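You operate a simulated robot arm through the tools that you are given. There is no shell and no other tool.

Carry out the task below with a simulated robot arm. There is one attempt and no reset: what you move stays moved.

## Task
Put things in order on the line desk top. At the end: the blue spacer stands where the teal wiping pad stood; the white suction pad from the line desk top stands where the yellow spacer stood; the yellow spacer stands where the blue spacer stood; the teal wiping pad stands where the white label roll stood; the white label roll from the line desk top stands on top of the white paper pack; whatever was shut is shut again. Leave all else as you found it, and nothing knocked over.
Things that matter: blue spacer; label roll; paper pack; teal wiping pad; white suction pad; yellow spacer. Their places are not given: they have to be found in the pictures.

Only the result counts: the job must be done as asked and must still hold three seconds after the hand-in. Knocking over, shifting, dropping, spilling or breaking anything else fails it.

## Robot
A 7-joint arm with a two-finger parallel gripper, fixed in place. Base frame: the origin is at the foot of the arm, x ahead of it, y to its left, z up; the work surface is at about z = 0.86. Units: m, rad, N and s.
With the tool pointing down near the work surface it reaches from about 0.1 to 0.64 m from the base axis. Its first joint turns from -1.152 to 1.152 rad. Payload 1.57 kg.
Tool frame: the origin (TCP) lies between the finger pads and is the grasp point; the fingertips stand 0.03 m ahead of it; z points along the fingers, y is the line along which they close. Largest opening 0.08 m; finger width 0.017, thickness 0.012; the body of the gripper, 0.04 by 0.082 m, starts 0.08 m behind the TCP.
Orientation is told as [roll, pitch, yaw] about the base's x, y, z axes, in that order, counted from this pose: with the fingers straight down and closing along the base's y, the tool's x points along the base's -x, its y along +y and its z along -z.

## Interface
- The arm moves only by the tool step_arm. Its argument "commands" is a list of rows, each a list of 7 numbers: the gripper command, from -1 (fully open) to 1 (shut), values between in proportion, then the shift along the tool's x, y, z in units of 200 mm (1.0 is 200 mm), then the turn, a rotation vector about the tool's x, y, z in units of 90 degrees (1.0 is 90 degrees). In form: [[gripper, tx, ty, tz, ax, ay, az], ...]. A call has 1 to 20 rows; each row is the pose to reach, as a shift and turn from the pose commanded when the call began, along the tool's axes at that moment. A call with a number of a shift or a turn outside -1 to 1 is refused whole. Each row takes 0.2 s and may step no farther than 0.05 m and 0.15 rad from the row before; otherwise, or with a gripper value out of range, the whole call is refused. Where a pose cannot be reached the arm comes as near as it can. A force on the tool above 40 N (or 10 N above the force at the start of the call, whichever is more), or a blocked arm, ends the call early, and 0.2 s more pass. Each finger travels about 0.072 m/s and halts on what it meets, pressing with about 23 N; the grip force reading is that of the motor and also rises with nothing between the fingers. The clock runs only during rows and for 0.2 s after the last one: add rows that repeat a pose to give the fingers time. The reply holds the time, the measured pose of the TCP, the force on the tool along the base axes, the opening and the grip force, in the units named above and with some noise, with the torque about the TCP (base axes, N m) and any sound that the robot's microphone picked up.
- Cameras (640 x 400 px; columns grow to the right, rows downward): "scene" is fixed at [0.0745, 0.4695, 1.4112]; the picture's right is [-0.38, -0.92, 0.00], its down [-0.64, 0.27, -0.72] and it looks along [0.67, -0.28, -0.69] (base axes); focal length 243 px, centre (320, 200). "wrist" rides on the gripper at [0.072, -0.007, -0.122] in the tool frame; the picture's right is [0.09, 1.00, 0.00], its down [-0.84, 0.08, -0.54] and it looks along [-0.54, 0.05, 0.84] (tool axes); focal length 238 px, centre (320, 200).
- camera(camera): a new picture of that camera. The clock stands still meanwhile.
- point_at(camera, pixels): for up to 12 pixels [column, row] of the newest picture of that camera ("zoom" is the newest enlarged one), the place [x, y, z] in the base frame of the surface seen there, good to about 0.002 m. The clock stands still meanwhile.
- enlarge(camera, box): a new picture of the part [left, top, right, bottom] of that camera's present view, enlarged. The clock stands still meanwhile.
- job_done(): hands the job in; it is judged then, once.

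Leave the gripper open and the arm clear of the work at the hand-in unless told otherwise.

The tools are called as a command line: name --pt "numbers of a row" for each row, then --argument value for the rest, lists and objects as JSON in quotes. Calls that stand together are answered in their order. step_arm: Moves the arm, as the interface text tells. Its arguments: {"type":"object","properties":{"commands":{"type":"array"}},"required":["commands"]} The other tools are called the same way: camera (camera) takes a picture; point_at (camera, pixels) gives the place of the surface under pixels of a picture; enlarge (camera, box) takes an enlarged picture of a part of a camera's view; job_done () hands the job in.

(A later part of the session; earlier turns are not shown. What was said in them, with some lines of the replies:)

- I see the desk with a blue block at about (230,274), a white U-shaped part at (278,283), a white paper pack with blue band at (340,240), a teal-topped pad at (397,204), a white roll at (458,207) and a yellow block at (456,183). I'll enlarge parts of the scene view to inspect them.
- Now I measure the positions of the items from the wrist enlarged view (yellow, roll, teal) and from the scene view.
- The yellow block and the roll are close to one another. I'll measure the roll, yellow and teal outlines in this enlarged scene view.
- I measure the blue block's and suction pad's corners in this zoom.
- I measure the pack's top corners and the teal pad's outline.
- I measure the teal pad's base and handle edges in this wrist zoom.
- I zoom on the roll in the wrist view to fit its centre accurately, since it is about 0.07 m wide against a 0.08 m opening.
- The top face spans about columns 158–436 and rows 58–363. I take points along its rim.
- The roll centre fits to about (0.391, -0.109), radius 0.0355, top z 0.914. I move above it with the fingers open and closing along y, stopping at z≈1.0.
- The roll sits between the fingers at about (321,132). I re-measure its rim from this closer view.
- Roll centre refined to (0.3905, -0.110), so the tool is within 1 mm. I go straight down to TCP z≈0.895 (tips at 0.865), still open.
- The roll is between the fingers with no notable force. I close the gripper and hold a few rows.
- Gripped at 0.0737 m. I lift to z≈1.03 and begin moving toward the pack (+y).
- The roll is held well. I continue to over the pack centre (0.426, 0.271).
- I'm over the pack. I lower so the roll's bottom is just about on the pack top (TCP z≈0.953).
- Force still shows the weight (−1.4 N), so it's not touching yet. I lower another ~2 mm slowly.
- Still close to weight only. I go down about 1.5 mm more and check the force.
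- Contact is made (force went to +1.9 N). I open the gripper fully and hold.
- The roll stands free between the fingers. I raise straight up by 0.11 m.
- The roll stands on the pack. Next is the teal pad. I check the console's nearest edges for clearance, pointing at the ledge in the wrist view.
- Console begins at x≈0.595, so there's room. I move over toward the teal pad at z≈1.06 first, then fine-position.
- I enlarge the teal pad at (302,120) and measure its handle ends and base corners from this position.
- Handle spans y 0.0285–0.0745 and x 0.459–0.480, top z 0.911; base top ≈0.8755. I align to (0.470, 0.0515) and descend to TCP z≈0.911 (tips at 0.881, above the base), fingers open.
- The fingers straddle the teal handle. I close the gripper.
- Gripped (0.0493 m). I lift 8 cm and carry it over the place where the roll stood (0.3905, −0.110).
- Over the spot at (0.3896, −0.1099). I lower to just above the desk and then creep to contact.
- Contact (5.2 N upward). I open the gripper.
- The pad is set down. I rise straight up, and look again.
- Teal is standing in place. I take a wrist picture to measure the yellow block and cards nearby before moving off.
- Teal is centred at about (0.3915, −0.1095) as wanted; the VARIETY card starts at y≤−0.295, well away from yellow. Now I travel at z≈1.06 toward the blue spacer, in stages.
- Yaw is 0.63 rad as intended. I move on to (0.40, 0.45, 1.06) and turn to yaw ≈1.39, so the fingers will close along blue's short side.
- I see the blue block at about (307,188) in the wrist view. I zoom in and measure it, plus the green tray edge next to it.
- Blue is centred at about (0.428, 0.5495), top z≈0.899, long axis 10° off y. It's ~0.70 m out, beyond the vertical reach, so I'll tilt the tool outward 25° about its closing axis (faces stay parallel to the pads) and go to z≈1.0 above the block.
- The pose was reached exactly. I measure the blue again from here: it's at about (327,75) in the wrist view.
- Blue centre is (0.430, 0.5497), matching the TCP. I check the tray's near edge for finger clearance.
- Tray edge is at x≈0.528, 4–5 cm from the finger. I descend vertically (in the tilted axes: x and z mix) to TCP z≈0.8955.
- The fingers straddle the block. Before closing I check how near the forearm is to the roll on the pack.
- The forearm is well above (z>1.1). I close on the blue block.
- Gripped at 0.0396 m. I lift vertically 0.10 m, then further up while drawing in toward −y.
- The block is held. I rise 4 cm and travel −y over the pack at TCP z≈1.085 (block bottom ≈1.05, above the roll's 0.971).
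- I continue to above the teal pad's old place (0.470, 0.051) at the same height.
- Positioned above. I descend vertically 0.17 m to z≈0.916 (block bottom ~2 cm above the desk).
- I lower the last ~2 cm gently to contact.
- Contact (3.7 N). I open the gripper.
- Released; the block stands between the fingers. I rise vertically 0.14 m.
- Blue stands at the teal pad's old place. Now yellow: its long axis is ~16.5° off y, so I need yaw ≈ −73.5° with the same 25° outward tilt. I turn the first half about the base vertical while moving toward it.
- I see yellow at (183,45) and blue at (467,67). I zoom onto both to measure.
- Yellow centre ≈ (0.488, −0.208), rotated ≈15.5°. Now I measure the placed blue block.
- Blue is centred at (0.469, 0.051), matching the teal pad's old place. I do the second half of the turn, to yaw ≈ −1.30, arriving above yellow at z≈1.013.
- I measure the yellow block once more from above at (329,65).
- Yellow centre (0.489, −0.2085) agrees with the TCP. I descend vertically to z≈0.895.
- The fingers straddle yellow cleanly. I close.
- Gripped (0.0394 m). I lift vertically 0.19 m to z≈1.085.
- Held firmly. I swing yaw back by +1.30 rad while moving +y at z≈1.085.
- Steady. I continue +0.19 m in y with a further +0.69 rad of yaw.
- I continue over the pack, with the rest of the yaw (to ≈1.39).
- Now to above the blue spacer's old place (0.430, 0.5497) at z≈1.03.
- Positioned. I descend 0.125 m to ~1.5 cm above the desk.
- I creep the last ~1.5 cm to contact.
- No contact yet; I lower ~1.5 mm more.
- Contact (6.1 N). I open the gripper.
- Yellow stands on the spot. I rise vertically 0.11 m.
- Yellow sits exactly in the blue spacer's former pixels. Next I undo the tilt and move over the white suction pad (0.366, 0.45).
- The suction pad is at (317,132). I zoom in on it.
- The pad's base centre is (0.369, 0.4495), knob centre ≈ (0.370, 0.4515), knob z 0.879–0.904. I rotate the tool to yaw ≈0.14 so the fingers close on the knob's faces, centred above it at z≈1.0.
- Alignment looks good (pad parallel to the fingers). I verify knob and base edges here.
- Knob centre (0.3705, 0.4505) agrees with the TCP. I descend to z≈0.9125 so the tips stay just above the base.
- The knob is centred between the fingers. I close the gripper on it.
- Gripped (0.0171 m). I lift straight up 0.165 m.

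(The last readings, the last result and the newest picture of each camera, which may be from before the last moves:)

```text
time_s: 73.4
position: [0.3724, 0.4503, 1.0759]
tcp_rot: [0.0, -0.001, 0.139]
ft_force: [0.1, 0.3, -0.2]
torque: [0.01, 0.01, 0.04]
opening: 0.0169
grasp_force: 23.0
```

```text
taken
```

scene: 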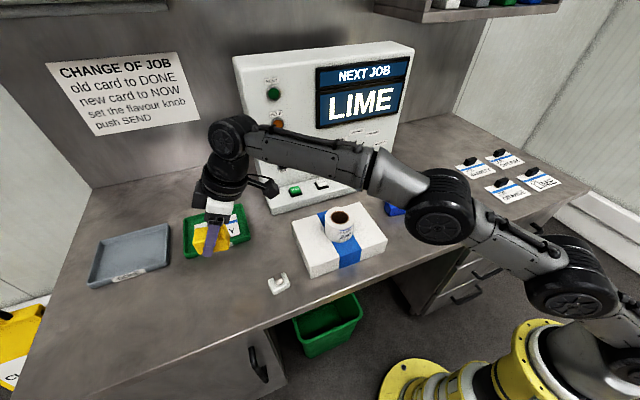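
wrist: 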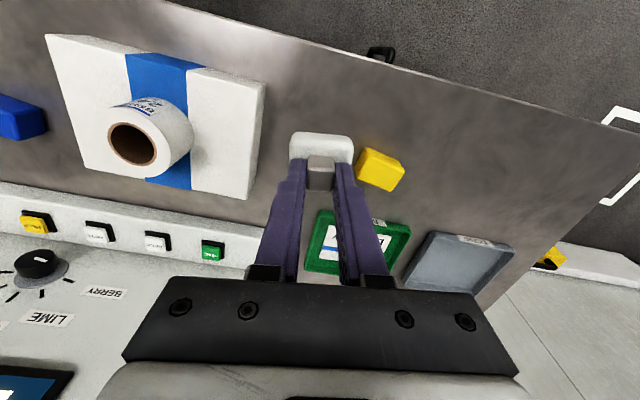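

I carry it −y in stages at z≈1.075.

step_arm --pt "1 0.026 -0.188 0 0 0 0" --pt "1 0.053 -0.376 0 0 0 0" --pt "1 0.079 -0.565 0 0 0 0" --pt "1 0.105 -0.753 0 0 0 0" --pt "1 0.1316 -0.941 0 0 0 0" --pt "1 0.1316 -0.941 0 0 0 0"

step_arm --pt "1 0.026 -0.188 0 0 0 0" --pt "1 0.053 -0.376 0 0 0 0" --pt "1 0.079 -0.565 0 0 0 0" --pt "1 0.105 -0.753 0 0 0 0" --pt "1 0.1316 -0.941 0 0 0 0" --pt "1 0.1316 -0.941 0 0 0 0"

step_arm --pt "1 -0.033 -0.1965 0 0 0 0" --pt "1 -0.066 -0.393 0 0 0 0" --pt "1 -0.099 -0.5895 0 0 0 0" --pt "1 -0.132 -0.786 0 0 0 0" --pt "1 -0.1656 -0.9825 0 0 0 0" --pt "1 -0.1656 -0.9825 0 0 0 0"

camera --camera "wrist"

camera --camera "scene"

```text
time_s: 74.8
position: [0.3705, 0.2604, 1.077]
tcp_rot: [0.001, 0.0, 0.14]
ft_force: [0.2, -0.2, -0.7]
torque: [0.02, 0.01, 0.0]
opening: 0.017
grasp_force: 23.5
```

```text
time_s: 76.2
position: [0.3702, 0.0715, 1.0769]
tcp_rot: [0.002, 0.0, 0.139]
ft_force: [-0.3, 0.9, -1.5]
torque: [0.01, 0.05, -0.02]
opening: 0.0171
grasp_force: 23.1
```

```text
time_s: 77.6
position: [0.4325, -0.1182, 1.077]
tcp_rot: [0.001, -0.001, 0.14]
ft_force: [0.2, -0.5, -0.6]
torque: [-0.01, 0.01, 0.04]
opening: 0.0171
grasp_force: 23.4
```

```text
taken
```

wrist: 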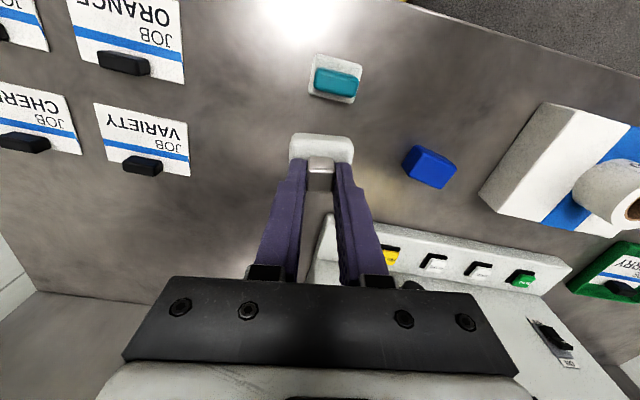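

```text
taken
```

scene: 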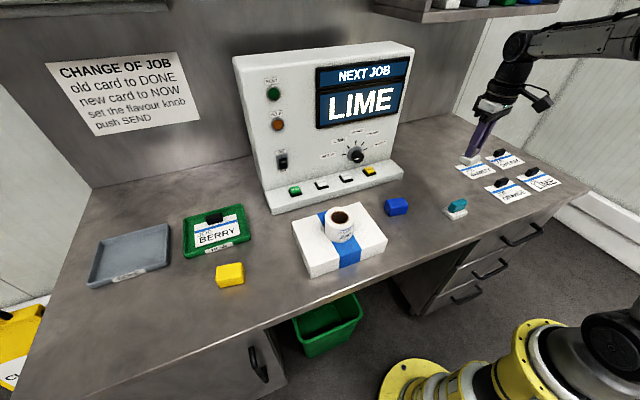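

Next the final leg to (0.490, −0.208), then descend to z≈0.937.

step_arm --pt "1 -0.0742 -0.1612 0 0 0 0" --pt "1 -0.1484 -0.3223 0 0 0 0" --pt "1 -0.2226 -0.4835 0 0 0 0" --pt "1 -0.2226 -0.4835 0.1 0 0 0" --pt "1 -0.2226 -0.4835 0.28 0 0 0" --pt "1 -0.2226 -0.4835 0.46 0 0 0" --pt "1 -0.2226 -0.4835 0.62 0 0 0" --pt "1 -0.2226 -0.4835 0.7 0 0 0" --pt "1 -0.2226 -0.4835 0.7 0 0 0"

camera --camera "wrist"

```text
time_s: 79.6
position: [0.4906, -0.2082, 0.9369]
tcp_rot: [0.001, 0.001, 0.138]
ft_force: [1.4, 0.9, -0.7]
torque: [-0.02, -0.01, -0.03]
opening: 0.017
grasp_force: 22.8
```

```text
taken
```

wrist: 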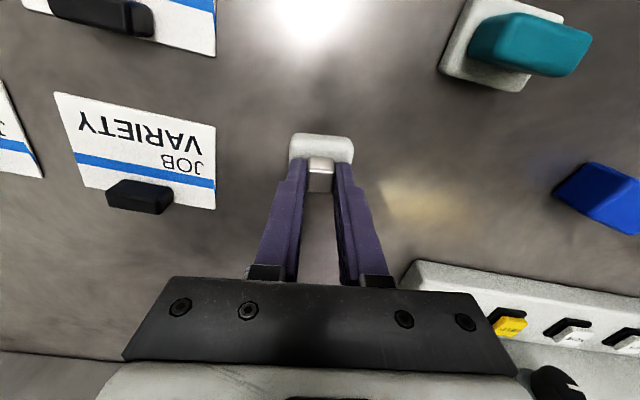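

I lower the remaining ~2.5 cm, creeping at the end.

step_arm --pt "1 0 0 0.06 0 0 0" --pt "1 0 0 0.1 0 0 0" --pt "1 0 0 0.113 0 0 0" --pt "1 0 0 0.12 0 0 0" --pt "1 0 0 0.125 0 0 0" --pt "1 0 0 0.125 0 0 0"

```text
time_s: 81.0
position: [0.4895, -0.2081, 0.9121]
tcp_rot: [0.0, 0.0, 0.141]
ft_force: [0.2, 1.3, -0.3]
torque: [0.01, -0.01, -0.04]
opening: 0.017
grasp_force: 23.0
```

No contact yet; down another ~1.5 mm.

step_arm --pt "1 0 0 0.004 0 0 0" --pt "1 0 0 0.008 0 0 0" --pt "1 0 0 0.008 0 0 0"

```text
time_s: 81.8
position: [0.4893, -0.2084, 0.912]
tcp_rot: [-0.002, -0.004, 0.139]
ft_force: [-3.1, -0.9, 9.8]
torque: [0.01, 0.18, 0.01]
opening: 0.0172
grasp_force: 23.0
```

Contact (9.8 N). I ease up half a millimetre and open.

step_arm --pt "1 0 0 -0.003 0 0 0" --pt "-1 0 0 -0.003 0 0 0" --pt "-1 0 0 -0.003 0 0 0" --pt "-1 0 0 -0.003 0 0 0" --pt "-1 0 0 -0.003 0 0 0" --pt "-1 0 0 -0.003 0 0 0"

camera --camera "wrist"

```text
time_s: 83.2
position: [0.4886, -0.2085, 0.9112]
tcp_rot: [-0.001, 0.0, 0.14]
ft_force: [-0.4, 0.0, -0.9]
torque: [-0.01, -0.02, -0.02]
opening: 0.08
grasp_force: 0.1
```

```text
taken
```

wrist: 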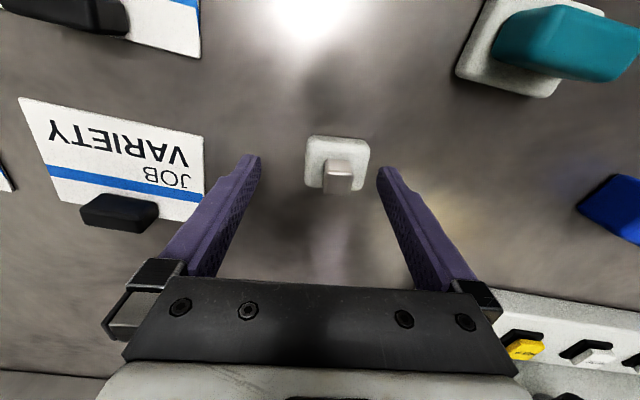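

The pad appears shifted to the right (knob at column 338). I rise and measure it.

step_arm --pt "-1 0 0 -0.06 0 0 0" --pt "-1 0 0 -0.18 0 0 0" --pt "-1 0 0 -0.33 0 0 0" --pt "-1 0 0 -0.45 0 0 0" --pt "-1 0 0 -0.45 0 0 0"

enlarge --camera "wrist" --box '[285, 90, 375, 165]'

```text
time_s: 84.4
position: [0.4893, -0.2069, 1.0009]
tcp_rot: [0.0, 0.001, 0.141]
ft_force: [-0.5, 0.2, -1.5]
torque: [0.05, -0.01, -0.05]
opening: 0.0801
grasp_force: 0.0
```

```text
5.33 times, centred on (330, 128) of wrist
```

zoom: 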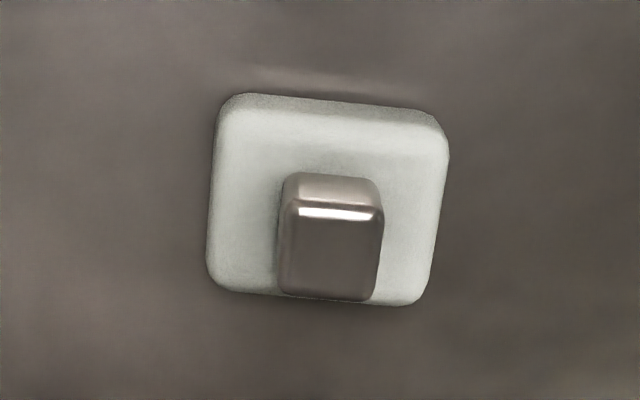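

point_at --camera "zoom" --pixels '[[285, 250], [380, 250], [333, 218], [325, 294], [215, 190], [440, 190], [235, 105], [435, 125], [215, 275], [410, 300], [330, 105], [330, 255]]'

enlarge --camera "scene" --box '[400, 140, 540, 230]'

```text
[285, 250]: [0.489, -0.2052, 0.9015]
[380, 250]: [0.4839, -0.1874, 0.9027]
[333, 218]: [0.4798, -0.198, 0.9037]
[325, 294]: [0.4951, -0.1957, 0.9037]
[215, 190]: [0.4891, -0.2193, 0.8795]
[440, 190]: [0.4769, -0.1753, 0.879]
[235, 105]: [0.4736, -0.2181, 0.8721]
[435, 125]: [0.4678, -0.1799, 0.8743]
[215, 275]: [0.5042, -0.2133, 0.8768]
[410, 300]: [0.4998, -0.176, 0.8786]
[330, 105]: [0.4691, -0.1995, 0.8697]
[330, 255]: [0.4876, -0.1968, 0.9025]
```

```text
4.44 times, centred on (470, 185) of scene
```

zoom: 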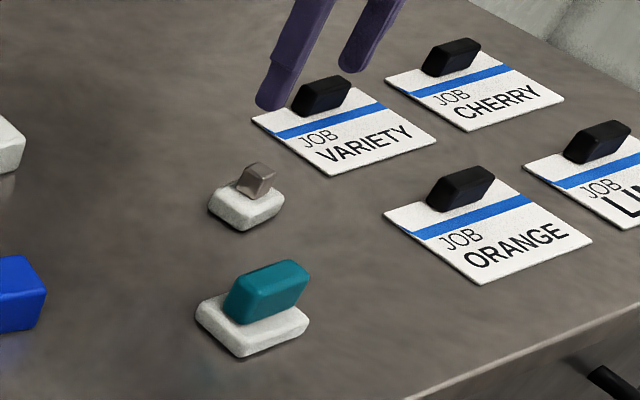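

The pad slid about 1.2 cm toward +y on release (base centre now (0.4865, −0.197) vs wanted (0.489, −0.2085)). I'll re-grasp it and correct, opening slowly this time. First, align over the knob (0.487, −0.1963) and descend.

step_arm --pt "-1 0.004 0.0536 0.05 0 0 0" --pt "-1 0.004 0.0536 0.17 0 0 0" --pt "-1 0.004 0.0536 0.3 0 0 0" --pt "-1 0.004 0.0536 0.4 0 0 0" --pt "-1 0.004 0.0536 0.44 0 0 0" --pt "-1 0.004 0.0536 0.44 0 0 0"

camera --camera "wrist"

```text
time_s: 85.8
position: [0.4876, -0.1983, 0.9131]
tcp_rot: [0.0, -0.002, 0.14]
ft_force: [-0.1, -1.0, 0.7]
torque: [-0.01, 0.02, 0.01]
opening: 0.0801
grasp_force: 0.1
```

```text
taken
```

wrist: 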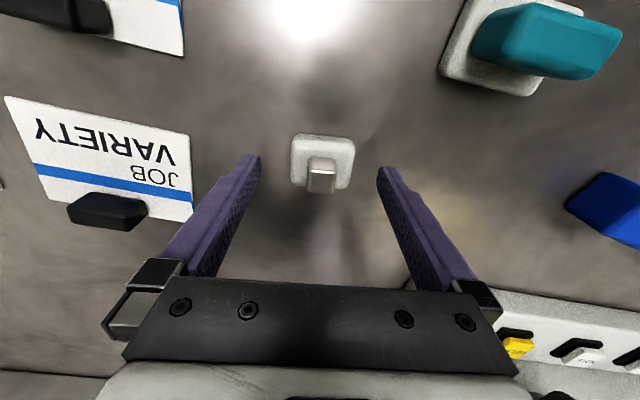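

The knob is centred at (322,178). I close on it.

step_arm --pt "0.3 0 0 0 0 0 0" --pt "0.3 0 0 0 0 0 0" --pt "0.5 0 0 0 0 0 0" --pt "1 0 0 0 0 0 0" --pt "1 0 0 0 0 0 0" --pt "1 0 0 0 0 0 0"

```text
time_s: 87.2
position: [0.4868, -0.1977, 0.9122]
tcp_rot: [-0.002, 0.001, 0.139]
ft_force: [0.3, -0.3, 0.2]
torque: [0.02, 0.02, -0.03]
opening: 0.017
grasp_force: 23.4
```

Gripped again. I lift 6 mm, shift by (+2.5, −10.5) mm, and lower back.

step_arm --pt "1 0 0 -0.03 0 0 0" --pt "1 -0.0025 -0.027 -0.03 0 0 0" --pt "1 -0.005 -0.0537 -0.03 0 0 0" --pt "1 -0.005 -0.0537 -0.015 0 0 0" --pt "1 -0.005 -0.0537 -0.004 0 0 0" --pt "1 -0.005 -0.0537 0 0 0 0" --pt "1 -0.005 -0.0537 0 0 0 0"

```text
time_s: 88.8
position: [0.4888, -0.208, 0.9142]
tcp_rot: [0.0, 0.001, 0.14]
ft_force: [0.0, 0.2, -0.7]
torque: [-0.01, 0.01, 0.02]
opening: 0.0169
grasp_force: 22.8
```

At the spot with no load. I lower ~1 mm for light contact.

step_arm --pt "1 0 0 0.003 0 0 0" --pt "1 0 0 0.006 0 0 0" --pt "1 0 0 0.006 0 0 0"

```text
time_s: 89.6
position: [0.49, -0.2089, 0.9124]
tcp_rot: [-0.001, 0.0, 0.14]
ft_force: [-1.1, 0.2, 3.3]
torque: [0.04, 0.11, -0.01]
opening: 0.0168
grasp_force: 22.6
```

Light contact (3.3 N). I open slowly in small steps.

step_arm --pt "0.62 0 0 0 0 0 0" --pt "0.58 0 0 0 0 0 0" --pt "0.55 0 0 0 0 0 0" --pt "0.52 0 0 0 0 0 0" --pt "0.49 0 0 0 0 0 0" --pt "0.46 0 0 0 0 0 0" --pt "0.43 0 0 0 0 0 0" --pt "0.43 0 0 0 0 0 0"

camera --camera "wrist"

enlarge --camera "wrist" --box '[270, 110, 370, 230]'

```text
time_s: 91.4
position: [0.4903, -0.2087, 0.9132]
tcp_rot: [0.0, 0.001, 0.14]
ft_force: [0.7, 0.0, 0.3]
torque: [0.01, 0.02, -0.02]
opening: 0.0228
grasp_force: 0.0
```

```text
taken
```

wrist: 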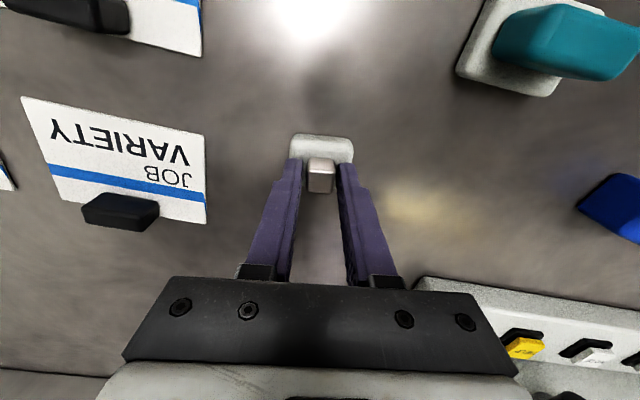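

```text
3.33 times, centred on (320, 170) of wrist
```

zoom: 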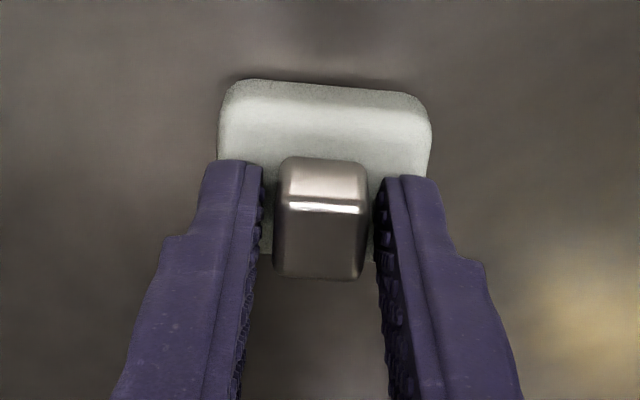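

The knob is free with gaps on both sides and hasn't moved. I raise 2 mm and continue opening slowly, then lift away.

step_arm --pt "0.43 0 0 -0.005 0 0 0" --pt "0.43 0 0 -0.01 0 0 0" --pt "0.3 0 0 -0.01 0 0 0" --pt "0.2 0 0 -0.01 0 0 0" --pt "0.1 0 0 -0.01 0 0 0" --pt "0.0 0 0 -0.01 0 0 0" --pt "-0.2 0 0 -0.02 0 0 0" --pt "-0.4 0 0 -0.06 0 0 0" --pt "-0.6 0 0 -0.12 0 0 0" --pt "-0.8 0 0 -0.2 0 0 0" --pt "-1 0 0 -0.32 0 0 0" --pt "-1 0 0 -0.45 0 0 0" --pt "-1 0 0 -0.45 0 0 0"

enlarge --camera "wrist" --box '[285, 90, 375, 165]'

```text
time_s: 94.2
position: [0.4883, -0.2088, 1.0018]
tcp_rot: [-0.002, 0.0, 0.139]
ft_force: [0.4, 0.1, -0.1]
torque: [0.0, 0.0, 0.01]
opening: 0.08
grasp_force: 0.0
```

```text
5.33 times, centred on (330, 128) of wrist
```

zoom: 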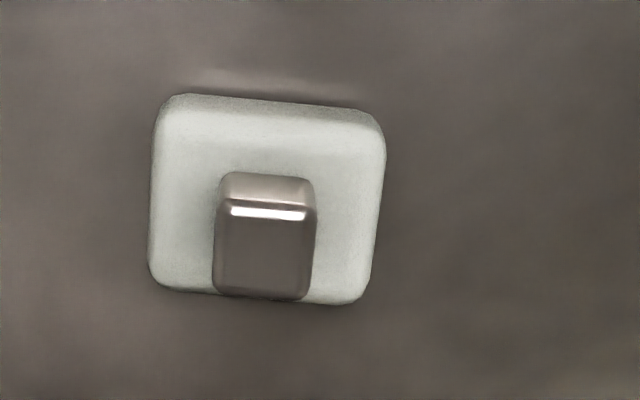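

point_at --camera "zoom" --pixels '[[218, 250], [312, 250], [268, 218], [262, 294], [155, 190], [378, 190], [175, 103], [370, 122], [155, 275], [355, 298], [270, 105], [265, 255]]'

camera --camera "scene"

```text
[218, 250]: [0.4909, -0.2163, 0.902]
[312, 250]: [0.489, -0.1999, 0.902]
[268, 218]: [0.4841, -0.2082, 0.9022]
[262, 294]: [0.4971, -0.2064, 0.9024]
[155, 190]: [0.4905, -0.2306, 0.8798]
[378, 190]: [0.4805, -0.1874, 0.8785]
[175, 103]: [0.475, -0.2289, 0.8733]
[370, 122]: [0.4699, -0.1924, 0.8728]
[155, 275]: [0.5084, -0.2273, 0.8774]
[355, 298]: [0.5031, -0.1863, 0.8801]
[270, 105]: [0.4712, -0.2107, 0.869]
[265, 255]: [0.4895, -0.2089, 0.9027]
```

```text
taken
```

scene: 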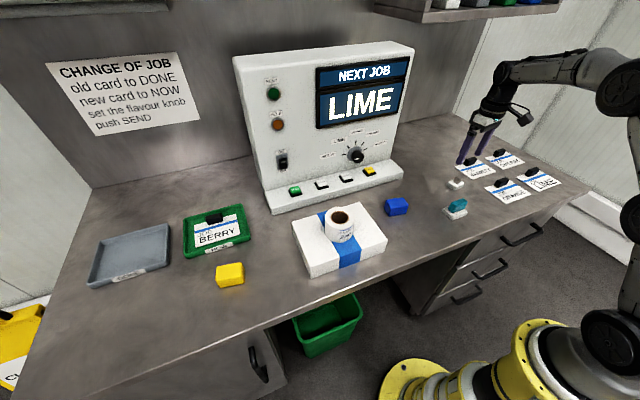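

The suction pad is now centred at (0.489, −0.209), where yellow stood. I verify the other items' final places in the scene view: yellow (230,274), roll (340,222), pack corners, blue (397,206), teal (456,208).

enlarge --camera "scene" --box '[200, 240, 320, 315]'

point_at --camera "zoom" --pixels '[[95, 146], [220, 122], [98, 215], [232, 190], [165, 165], [110, 250], [240, 225]]'

enlarge --camera "scene" --box '[280, 190, 480, 290]'

```text
5.33 times, centred on (260, 278) of scene
```

zoom: 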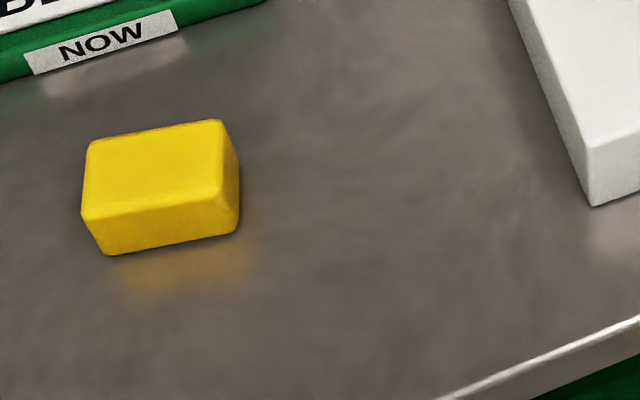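

```text
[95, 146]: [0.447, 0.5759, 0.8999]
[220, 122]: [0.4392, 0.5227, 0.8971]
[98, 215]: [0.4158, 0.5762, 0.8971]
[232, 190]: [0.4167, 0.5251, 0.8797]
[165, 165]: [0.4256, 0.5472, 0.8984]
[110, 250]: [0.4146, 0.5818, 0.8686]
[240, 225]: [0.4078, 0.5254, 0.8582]
```

```text
3.20 times, centred on (380, 240) of scene
```

zoom: 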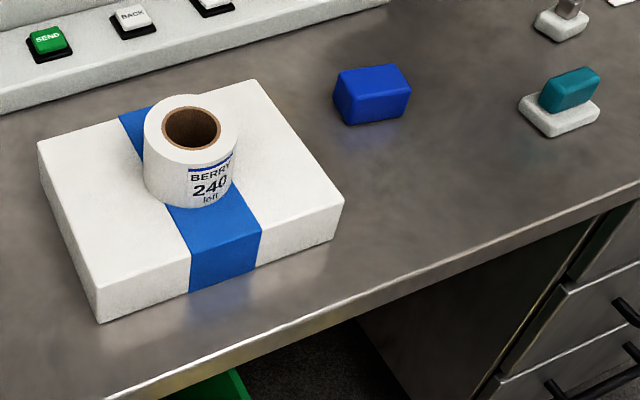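

All items are in their places and the pack hasn't moved. I raise the arm clear, retracting slightly, gripper open.

step_arm --pt "-1 0.05 0.05 -0.15 0 0 0" --pt "-1 0.1 0.15 -0.3 0 0 0" --pt "-1 0.16 0.28 -0.45 0 0 0" --pt "-1 0.22 0.42 -0.6 0 0 0" --pt "-1 0.28 0.56 -0.75 0 0 0" --pt "-1 0.34 0.7 -0.9 0 0 0" --pt "-1 0.34 0.7 -0.9 0 0 0"

camera --camera "scene"

camera --camera "wrist"

```text
time_s: 95.8
position: [0.4012, -0.0797, 1.1836]
tcp_rot: [-0.001, 0.0, 0.14]
ft_force: [-0.4, -0.2, -0.6]
torque: [-0.04, 0.01, 0.01]
opening: 0.0801
grasp_force: 0.0
```

```text
taken
```

scene: 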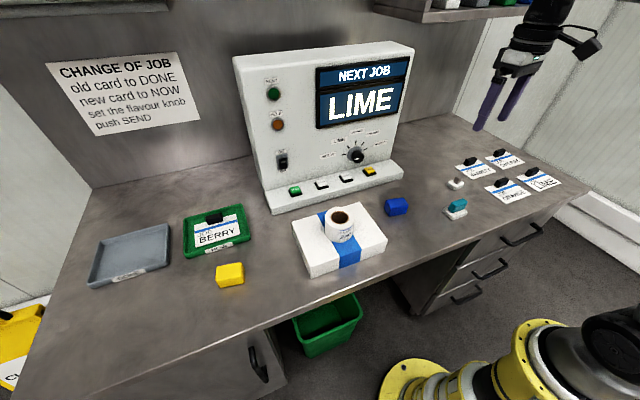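

```text
taken
```

wrist: 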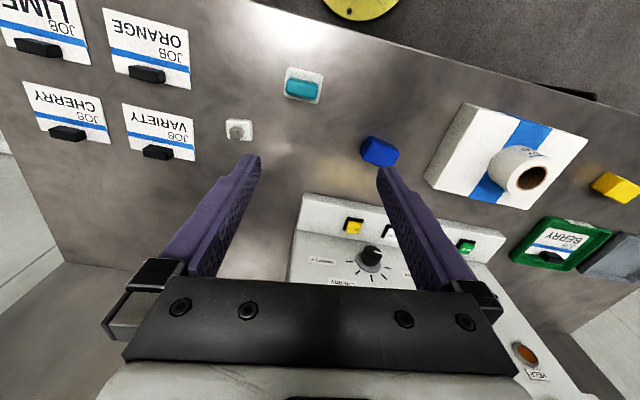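

The final pictures show the roll on the pack, teal where the roll was, blue where teal was, yellow where blue was and the suction pad where yellow was. I opened no drawers or doors, and the arm is clear with the gripper open. I hand the job in.

job_done

```text
The job is handed in.
```

The job is handed in, and every item was where you asked in the last pictures. I don't have the judging result.

| Item | Now stands | Offset from target |
|---|---|---|
| Label roll | On top of the paper pack, near its centre | Checked by eye only |
| Teal wiping pad | Where the label roll stood | About 1 mm |
| Blue spacer | Where the teal pad stood | About 1 mm |
| Yellow spacer | Where the blue spacer stood | About 2 mm |
| White suction pad | Where the yellow spacer stood | Under 1 mm |

- **Suction pad:** it slid about 1.2 cm when I first released it. I picked it up again, moved it back and opened the gripper slowly. It stayed in place the second time.
- **Everything else:** the paper pack did not visibly move, nothing was knocked over, and I opened no drawers or doors. The arm is raised clear of the desk with the gripper open.
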